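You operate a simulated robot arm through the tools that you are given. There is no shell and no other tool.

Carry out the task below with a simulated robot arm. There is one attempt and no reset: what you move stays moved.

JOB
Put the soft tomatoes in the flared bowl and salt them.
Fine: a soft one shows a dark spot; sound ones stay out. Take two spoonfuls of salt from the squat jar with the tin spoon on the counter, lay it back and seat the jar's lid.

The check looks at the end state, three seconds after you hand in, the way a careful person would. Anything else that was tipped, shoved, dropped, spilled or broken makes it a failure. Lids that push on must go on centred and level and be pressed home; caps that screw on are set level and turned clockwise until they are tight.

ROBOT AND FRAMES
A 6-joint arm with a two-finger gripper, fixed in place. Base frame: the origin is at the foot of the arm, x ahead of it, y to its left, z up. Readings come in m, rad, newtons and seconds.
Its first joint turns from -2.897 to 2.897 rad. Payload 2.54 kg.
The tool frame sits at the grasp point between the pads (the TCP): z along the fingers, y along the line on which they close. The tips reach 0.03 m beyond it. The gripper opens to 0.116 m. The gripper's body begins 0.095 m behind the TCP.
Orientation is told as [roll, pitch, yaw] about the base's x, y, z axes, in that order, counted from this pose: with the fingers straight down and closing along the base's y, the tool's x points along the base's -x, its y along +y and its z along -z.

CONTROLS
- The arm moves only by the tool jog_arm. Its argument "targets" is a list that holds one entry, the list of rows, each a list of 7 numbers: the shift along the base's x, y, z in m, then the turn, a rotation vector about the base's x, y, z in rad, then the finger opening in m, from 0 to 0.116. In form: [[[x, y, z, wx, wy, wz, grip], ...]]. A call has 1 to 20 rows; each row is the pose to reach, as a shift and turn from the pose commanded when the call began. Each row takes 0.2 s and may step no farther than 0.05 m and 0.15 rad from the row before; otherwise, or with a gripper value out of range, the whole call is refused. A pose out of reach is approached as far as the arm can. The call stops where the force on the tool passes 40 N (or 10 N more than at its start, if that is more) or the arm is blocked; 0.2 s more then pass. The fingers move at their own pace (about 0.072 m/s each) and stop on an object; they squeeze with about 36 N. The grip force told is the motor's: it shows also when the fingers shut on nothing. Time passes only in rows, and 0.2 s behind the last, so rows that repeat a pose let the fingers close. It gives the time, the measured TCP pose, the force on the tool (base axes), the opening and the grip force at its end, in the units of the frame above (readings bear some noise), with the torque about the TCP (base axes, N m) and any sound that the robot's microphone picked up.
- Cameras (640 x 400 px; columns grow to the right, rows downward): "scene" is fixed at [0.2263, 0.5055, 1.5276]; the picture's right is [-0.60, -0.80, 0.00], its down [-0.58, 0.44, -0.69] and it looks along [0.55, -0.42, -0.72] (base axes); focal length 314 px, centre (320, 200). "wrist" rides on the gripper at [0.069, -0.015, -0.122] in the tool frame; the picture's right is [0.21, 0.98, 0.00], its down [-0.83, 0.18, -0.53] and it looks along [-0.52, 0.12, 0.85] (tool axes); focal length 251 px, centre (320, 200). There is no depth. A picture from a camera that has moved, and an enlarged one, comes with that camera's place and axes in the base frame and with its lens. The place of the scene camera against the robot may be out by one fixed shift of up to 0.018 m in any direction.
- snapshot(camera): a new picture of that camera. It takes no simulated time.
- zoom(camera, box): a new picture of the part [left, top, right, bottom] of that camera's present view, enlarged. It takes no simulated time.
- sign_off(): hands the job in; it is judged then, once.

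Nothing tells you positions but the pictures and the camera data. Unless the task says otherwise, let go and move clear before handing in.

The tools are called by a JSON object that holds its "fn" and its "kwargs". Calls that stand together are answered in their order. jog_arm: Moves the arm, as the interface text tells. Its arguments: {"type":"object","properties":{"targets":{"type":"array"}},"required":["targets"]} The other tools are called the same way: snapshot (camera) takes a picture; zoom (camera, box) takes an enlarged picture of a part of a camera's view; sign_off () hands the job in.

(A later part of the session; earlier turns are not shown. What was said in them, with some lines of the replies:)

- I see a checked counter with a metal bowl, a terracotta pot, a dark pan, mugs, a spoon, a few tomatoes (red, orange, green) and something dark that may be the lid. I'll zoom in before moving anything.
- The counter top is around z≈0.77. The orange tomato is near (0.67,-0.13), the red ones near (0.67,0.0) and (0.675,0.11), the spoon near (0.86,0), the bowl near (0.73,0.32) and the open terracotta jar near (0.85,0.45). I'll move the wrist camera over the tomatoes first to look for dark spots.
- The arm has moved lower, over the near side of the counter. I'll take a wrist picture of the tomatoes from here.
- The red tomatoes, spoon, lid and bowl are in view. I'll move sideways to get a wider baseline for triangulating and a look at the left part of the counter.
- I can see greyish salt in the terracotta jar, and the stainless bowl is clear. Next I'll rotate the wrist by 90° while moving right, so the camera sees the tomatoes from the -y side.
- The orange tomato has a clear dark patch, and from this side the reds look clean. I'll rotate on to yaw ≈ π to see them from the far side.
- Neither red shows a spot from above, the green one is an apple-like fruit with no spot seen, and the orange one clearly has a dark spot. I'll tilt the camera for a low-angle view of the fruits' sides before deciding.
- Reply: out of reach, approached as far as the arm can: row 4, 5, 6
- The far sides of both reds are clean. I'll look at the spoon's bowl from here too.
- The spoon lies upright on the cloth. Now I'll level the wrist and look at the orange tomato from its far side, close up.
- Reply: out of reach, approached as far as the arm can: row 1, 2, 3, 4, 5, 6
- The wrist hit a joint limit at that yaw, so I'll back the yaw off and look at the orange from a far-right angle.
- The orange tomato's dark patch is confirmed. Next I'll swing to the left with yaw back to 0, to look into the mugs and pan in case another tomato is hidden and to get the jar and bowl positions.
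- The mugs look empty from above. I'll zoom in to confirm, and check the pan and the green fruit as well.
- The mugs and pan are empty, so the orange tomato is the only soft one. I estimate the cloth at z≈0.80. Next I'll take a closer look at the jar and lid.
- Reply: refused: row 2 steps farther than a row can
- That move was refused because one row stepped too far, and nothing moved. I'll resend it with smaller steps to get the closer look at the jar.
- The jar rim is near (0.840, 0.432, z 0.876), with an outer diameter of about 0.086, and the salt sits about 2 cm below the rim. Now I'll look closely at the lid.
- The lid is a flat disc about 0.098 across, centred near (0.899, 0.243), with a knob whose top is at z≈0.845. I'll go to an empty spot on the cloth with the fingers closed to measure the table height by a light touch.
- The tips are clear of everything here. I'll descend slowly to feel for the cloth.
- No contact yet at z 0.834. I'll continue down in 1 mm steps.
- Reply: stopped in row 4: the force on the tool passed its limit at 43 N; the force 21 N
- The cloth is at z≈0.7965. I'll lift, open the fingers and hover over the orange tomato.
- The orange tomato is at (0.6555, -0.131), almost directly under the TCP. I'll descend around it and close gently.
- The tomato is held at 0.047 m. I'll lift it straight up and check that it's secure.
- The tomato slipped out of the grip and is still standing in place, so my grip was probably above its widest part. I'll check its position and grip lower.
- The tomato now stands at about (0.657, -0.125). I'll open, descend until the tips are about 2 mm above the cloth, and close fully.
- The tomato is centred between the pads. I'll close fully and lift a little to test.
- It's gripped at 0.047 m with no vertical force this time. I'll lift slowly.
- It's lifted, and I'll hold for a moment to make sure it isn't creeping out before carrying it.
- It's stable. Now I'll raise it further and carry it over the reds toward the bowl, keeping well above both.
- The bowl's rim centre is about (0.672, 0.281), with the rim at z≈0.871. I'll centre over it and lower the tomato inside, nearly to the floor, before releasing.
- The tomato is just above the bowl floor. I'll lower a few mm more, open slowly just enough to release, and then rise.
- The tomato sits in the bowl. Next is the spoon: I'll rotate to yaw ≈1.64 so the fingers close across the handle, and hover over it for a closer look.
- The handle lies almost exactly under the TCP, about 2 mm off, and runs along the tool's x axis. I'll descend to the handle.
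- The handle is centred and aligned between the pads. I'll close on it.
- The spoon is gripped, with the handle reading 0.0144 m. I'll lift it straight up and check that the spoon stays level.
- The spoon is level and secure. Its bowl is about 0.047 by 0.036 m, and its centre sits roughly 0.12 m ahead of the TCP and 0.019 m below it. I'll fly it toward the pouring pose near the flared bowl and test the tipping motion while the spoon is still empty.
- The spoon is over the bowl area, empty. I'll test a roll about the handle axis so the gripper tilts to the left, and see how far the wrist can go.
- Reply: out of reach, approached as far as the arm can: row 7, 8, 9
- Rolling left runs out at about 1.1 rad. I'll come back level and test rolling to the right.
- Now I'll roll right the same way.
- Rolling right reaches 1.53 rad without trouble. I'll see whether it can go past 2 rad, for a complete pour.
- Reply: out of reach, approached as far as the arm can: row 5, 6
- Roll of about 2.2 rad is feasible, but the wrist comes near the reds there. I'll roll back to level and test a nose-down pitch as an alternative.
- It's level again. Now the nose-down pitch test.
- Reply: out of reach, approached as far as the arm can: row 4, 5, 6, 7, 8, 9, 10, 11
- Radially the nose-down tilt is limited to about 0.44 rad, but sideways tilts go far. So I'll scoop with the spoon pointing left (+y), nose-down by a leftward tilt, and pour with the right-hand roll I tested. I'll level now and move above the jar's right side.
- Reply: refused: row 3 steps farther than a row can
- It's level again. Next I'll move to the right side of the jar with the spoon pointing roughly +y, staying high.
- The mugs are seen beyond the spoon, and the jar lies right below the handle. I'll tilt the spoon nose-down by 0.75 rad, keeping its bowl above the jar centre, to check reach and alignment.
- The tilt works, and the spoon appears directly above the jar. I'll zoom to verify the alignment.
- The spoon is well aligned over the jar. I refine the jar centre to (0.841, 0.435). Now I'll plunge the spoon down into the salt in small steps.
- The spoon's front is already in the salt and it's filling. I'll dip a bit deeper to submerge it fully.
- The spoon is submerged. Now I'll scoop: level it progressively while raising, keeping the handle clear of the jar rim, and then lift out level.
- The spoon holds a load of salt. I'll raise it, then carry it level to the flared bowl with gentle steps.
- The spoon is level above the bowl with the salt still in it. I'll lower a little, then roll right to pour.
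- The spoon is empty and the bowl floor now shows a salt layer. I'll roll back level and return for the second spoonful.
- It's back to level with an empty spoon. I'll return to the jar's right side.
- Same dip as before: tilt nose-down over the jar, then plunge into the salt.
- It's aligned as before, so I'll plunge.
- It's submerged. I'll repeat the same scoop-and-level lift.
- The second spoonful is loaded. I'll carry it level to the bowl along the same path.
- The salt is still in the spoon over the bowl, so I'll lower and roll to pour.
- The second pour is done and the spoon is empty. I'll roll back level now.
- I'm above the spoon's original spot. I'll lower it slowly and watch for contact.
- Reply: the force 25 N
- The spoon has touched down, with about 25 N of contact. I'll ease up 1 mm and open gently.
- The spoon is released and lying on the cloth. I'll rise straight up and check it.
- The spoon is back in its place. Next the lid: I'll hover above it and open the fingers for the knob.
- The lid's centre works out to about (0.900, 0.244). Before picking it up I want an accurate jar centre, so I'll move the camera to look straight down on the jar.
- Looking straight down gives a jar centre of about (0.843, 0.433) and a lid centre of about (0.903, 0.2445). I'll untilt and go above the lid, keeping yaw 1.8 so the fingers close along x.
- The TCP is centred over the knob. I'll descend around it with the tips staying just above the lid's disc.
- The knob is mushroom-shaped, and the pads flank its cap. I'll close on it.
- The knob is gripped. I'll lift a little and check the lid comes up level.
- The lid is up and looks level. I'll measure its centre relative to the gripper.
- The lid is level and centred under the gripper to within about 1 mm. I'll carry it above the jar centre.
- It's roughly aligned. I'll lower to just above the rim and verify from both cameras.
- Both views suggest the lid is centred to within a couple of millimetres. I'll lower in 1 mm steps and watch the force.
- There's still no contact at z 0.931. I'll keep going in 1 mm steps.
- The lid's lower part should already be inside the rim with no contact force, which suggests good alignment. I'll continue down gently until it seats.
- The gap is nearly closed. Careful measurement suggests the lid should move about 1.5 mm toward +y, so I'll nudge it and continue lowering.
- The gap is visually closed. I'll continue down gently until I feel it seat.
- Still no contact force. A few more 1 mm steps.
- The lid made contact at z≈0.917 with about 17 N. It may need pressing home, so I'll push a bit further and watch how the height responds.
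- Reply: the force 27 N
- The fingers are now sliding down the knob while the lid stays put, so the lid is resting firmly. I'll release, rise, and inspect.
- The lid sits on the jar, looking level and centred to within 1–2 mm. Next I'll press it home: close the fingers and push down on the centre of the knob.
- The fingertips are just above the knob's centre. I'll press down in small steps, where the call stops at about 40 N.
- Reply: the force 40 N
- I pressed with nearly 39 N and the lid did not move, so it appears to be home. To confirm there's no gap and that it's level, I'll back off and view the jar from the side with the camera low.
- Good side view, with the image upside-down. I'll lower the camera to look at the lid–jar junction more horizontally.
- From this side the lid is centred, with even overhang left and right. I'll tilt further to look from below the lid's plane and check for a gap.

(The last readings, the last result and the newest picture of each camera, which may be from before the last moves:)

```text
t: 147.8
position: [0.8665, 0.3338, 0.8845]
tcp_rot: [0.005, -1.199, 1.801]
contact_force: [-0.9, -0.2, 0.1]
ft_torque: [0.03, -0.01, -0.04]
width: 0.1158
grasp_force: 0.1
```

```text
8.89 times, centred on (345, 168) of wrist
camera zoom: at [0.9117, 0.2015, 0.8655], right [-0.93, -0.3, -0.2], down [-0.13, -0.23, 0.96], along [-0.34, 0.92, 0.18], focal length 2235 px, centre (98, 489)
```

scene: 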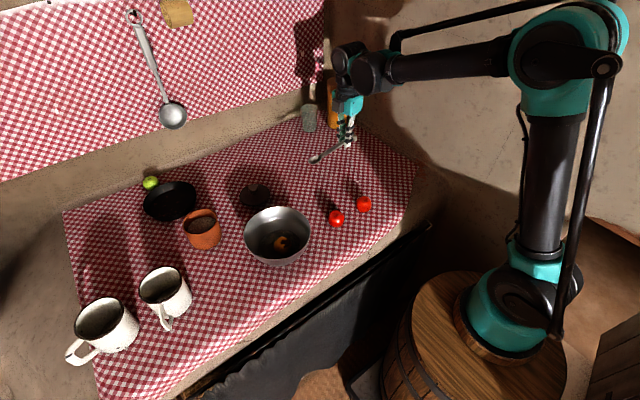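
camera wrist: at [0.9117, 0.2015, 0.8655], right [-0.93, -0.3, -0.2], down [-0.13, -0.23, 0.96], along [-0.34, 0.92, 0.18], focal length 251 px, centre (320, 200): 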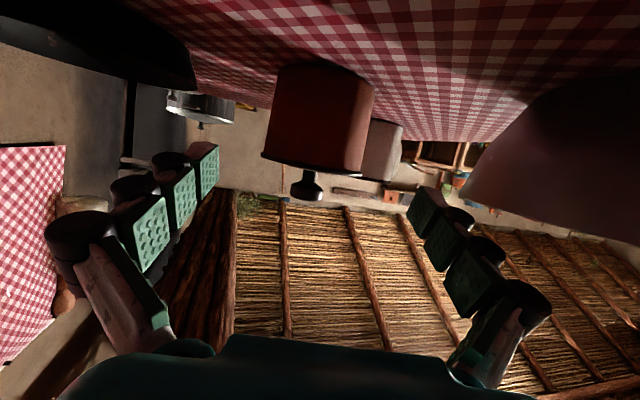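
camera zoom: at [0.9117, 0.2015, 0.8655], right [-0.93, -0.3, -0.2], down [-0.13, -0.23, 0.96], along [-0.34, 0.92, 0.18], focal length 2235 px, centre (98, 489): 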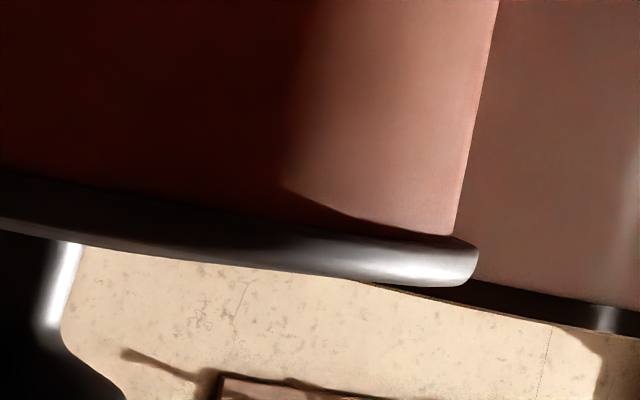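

Seen from below its plane, the lid sits flush all round with no gap; it's centred and level. I'll withdraw the arm upward, level the tool, and back away.

{"fn": "jog_arm", "kwargs": {"targets": [[[0.0, -0.01, 0.04, 0, 0, 0, 0.116], [0.0, -0.02, 0.08, 0, 0, 0, 0.116], [0.0, -0.03, 0.12, 0, 0, 0, 0.116], [0.0, -0.03, 0.15, -0.1217, -0.0284, 0, 0.1], [-0.02, -0.03, 0.16, -0.2435, -0.0568, 0, 0.1], [-0.04, -0.03, 0.17, -0.3652, -0.0852, 0, 0.1], [-0.06, -0.03, 0.17, -0.4869, -0.1136, 0, 0.1], [-0.08, -0.03, 0.17, -0.6086, -0.142, 0, 0.1], [-0.1, -0.03, 0.17, -0.7304, -0.1704, 0, 0.1], [-0.12, -0.03, 0.17, -0.8521, -0.1988, 0, 0.1], [-0.14, -0.03, 0.17, -0.9738, -0.2272, 0, 0.1], [-0.16, -0.03, 0.17, -1.0955, -0.2556, 0, 0.1], [-0.18, -0.03, 0.17, -1.1686, -0.2726, 0, 0.1], [-0.2, -0.03, 0.17, -1.1686, -0.2726, 0, 0.1]]]}}

{"fn": "snapshot", "kwargs": {"camera": "scene"}}

{"fn": "snapshot", "kwargs": {"camera": "wrist"}}

```text
t: 150.8
position: [0.6652, 0.3028, 1.0546]
tcp_rot: [0.003, 0.002, 1.799]
contact_force: [0.2, -0.1, 0.5]
ft_torque: [-0.02, -0.01, 0.02]
width: 0.1001
grasp_force: 0.1
```

```text
taken
```

scene: 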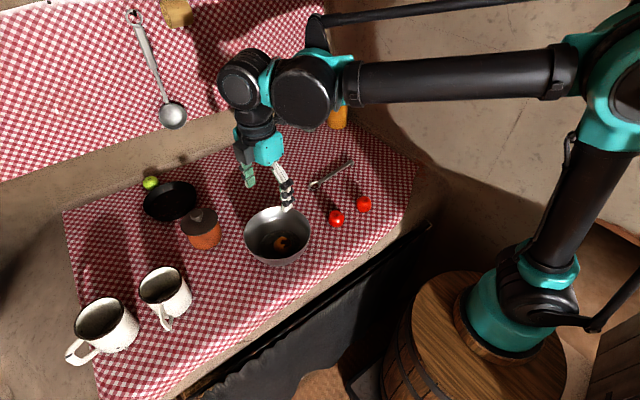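

```text
taken
camera wrist: at [0.6958, 0.2399, 1.1768], right [-0.9, -0.43, 0.0], down [-0.36, 0.77, 0.53], along [-0.23, 0.48, -0.85], focal length 251 px, centre (320, 200)
```

wrist: 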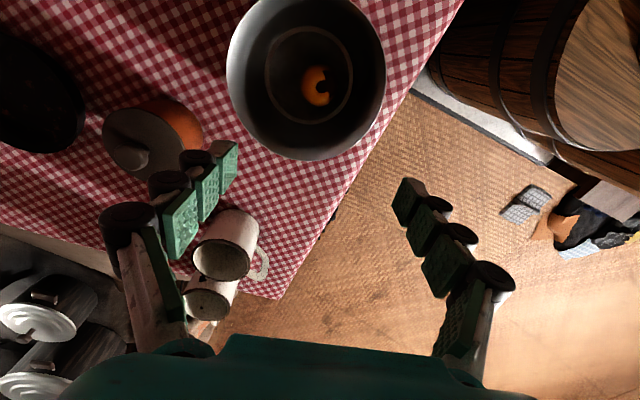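

All objects are in place. I'll retreat toward the start pose, well clear of the counter, and then do a final inspection.

{"fn": "jog_arm", "kwargs": {"targets": [[[-0.01, -0.01, 0.03, 0, 0, -0.13, 0.1], [-0.02, -0.02, 0.07, 0, 0, -0.27, 0.1], [-0.04, -0.04, 0.1, 0, 0, -0.41, 0.1], [-0.06, -0.065, 0.12, 0, 0, -0.55, 0.1], [-0.08, -0.09, 0.13, 0, 0, -0.69, 0.1], [-0.1, -0.115, 0.14, 0, 0, -0.83, 0.1], [-0.125, -0.14, 0.14, 0, 0, -0.97, 0.1], [-0.15, -0.165, 0.14, 0, 0, -1.11, 0.1], [-0.175, -0.19, 0.14, 0, 0, -1.25, 0.1], [-0.2, -0.215, 0.14, 0, 0, -1.39, 0.1], [-0.225, -0.24, 0.14, 0, 0, -1.53, 0.1], [-0.25, -0.265, 0.14, 0, 0, -1.67, 0.1], [-0.275, -0.29, 0.14, 0, 0, -1.8, 0.1], [-0.275, -0.29, 0.14, 0, 0, -1.8, 0.1]]]}}

{"fn": "snapshot", "kwargs": {"camera": "scene"}}

{"fn": "zoom", "kwargs": {"camera": "scene", "box": [160, 150, 410, 290]}}

{"fn": "zoom", "kwargs": {"camera": "scene", "box": [235, 195, 325, 275]}}

{"fn": "zoom", "kwargs": {"camera": "scene", "box": [290, 140, 430, 240]}}

```text
t: 153.8
position: [0.3925, 0.0109, 1.1929]
tcp_rot: [0.005, 0.002, -0.002]
contact_force: [0.3, 0.0, 1.0]
ft_torque: [0.01, -0.02, 0.02]
width: 0.0999
grasp_force: 0.0
```

```text
taken
```

scene: 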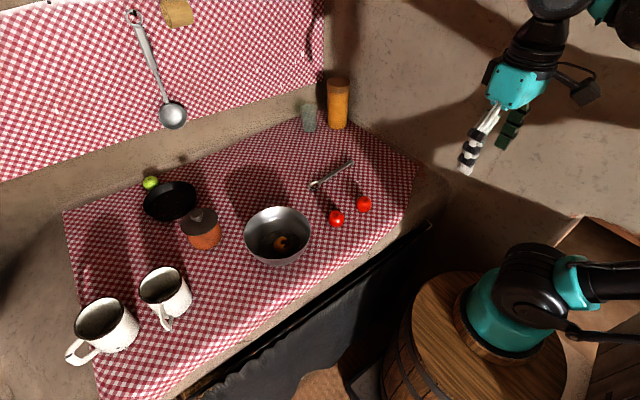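

```text
2.56 times, centred on (285, 220) of scene
camera zoom: at [0.2263, 0.5055, 1.5276], right [-0.6, -0.8, 0.0], down [-0.58, 0.44, -0.69], along [0.55, -0.42, -0.72], focal length 803 px, centre (410, 149)
```

zoom: 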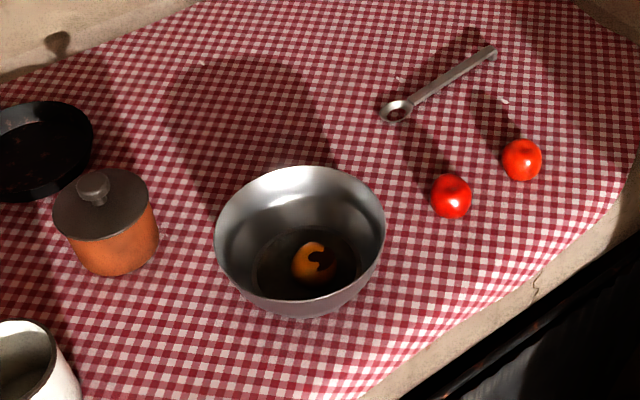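

```text
5.00 times, centred on (280, 235) of scene
camera zoom: at [0.2263, 0.5055, 1.5276], right [-0.6, -0.8, 0.0], down [-0.58, 0.44, -0.69], along [0.55, -0.42, -0.72], focal length 1568 px, centre (520, 25)
```

zoom: 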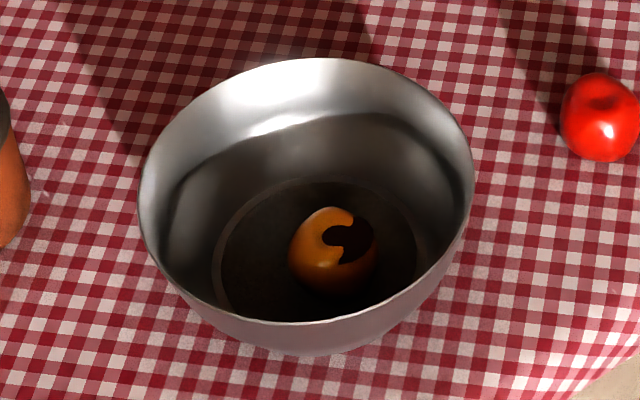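

```text
4.00 times, centred on (360, 190) of scene
camera zoom: at [0.2263, 0.5055, 1.5276], right [-0.6, -0.8, 0.0], down [-0.58, 0.44, -0.69], along [0.55, -0.42, -0.72], focal length 1255 px, centre (160, 240)
```

zoom: 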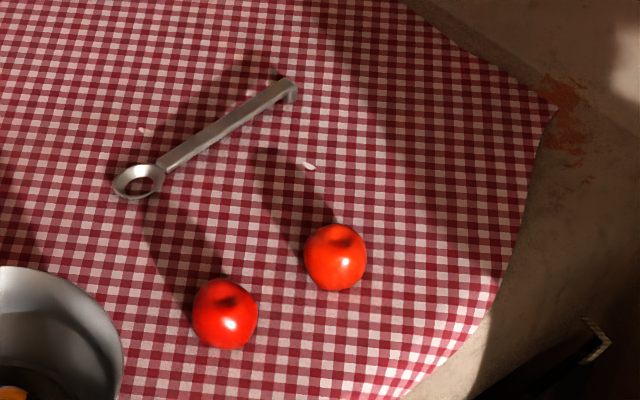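

The orange tomato with the dark spot is in the flared bowl with two spoonfuls of salt. The spoon is back in its place and the jar's lid is on, flush and centred. The two sound red tomatoes and everything else are undisturbed, I see no spills, and the arm is clear, so I'm handing in.

{"fn": "sign_off", "kwargs": {}}

```text
The job is handed in.
```

The job is handed in, and every step is done. The hand-in gave no verdict, so the result below is what I saw in the last pictures.

- **Tomatoes:** Only the orange tomato showed a dark spot, and it is now in the flared bowl. It slipped from the first grip while on the counter and moved about 5 mm. The second grip held. The two red ones looked clean from every side I could see, so they stayed out, though I did not see their undersides. The green fruit at the back showed no spot and also stayed put.
- **Salt:** I took two spoonfuls from the squat terracotta jar with the tin spoon and poured both into the bowl. A salt layer shows on the bowl floor, and I saw none on the counter.
- **Spoon:** It is back on the cloth where it was.
- **Lid:** It is on the jar, centred and level. I pressed it with nearly 39 N and it did not move. A low side view showed no gap.

Nothing else looks moved, and the arm is clear of the counter.
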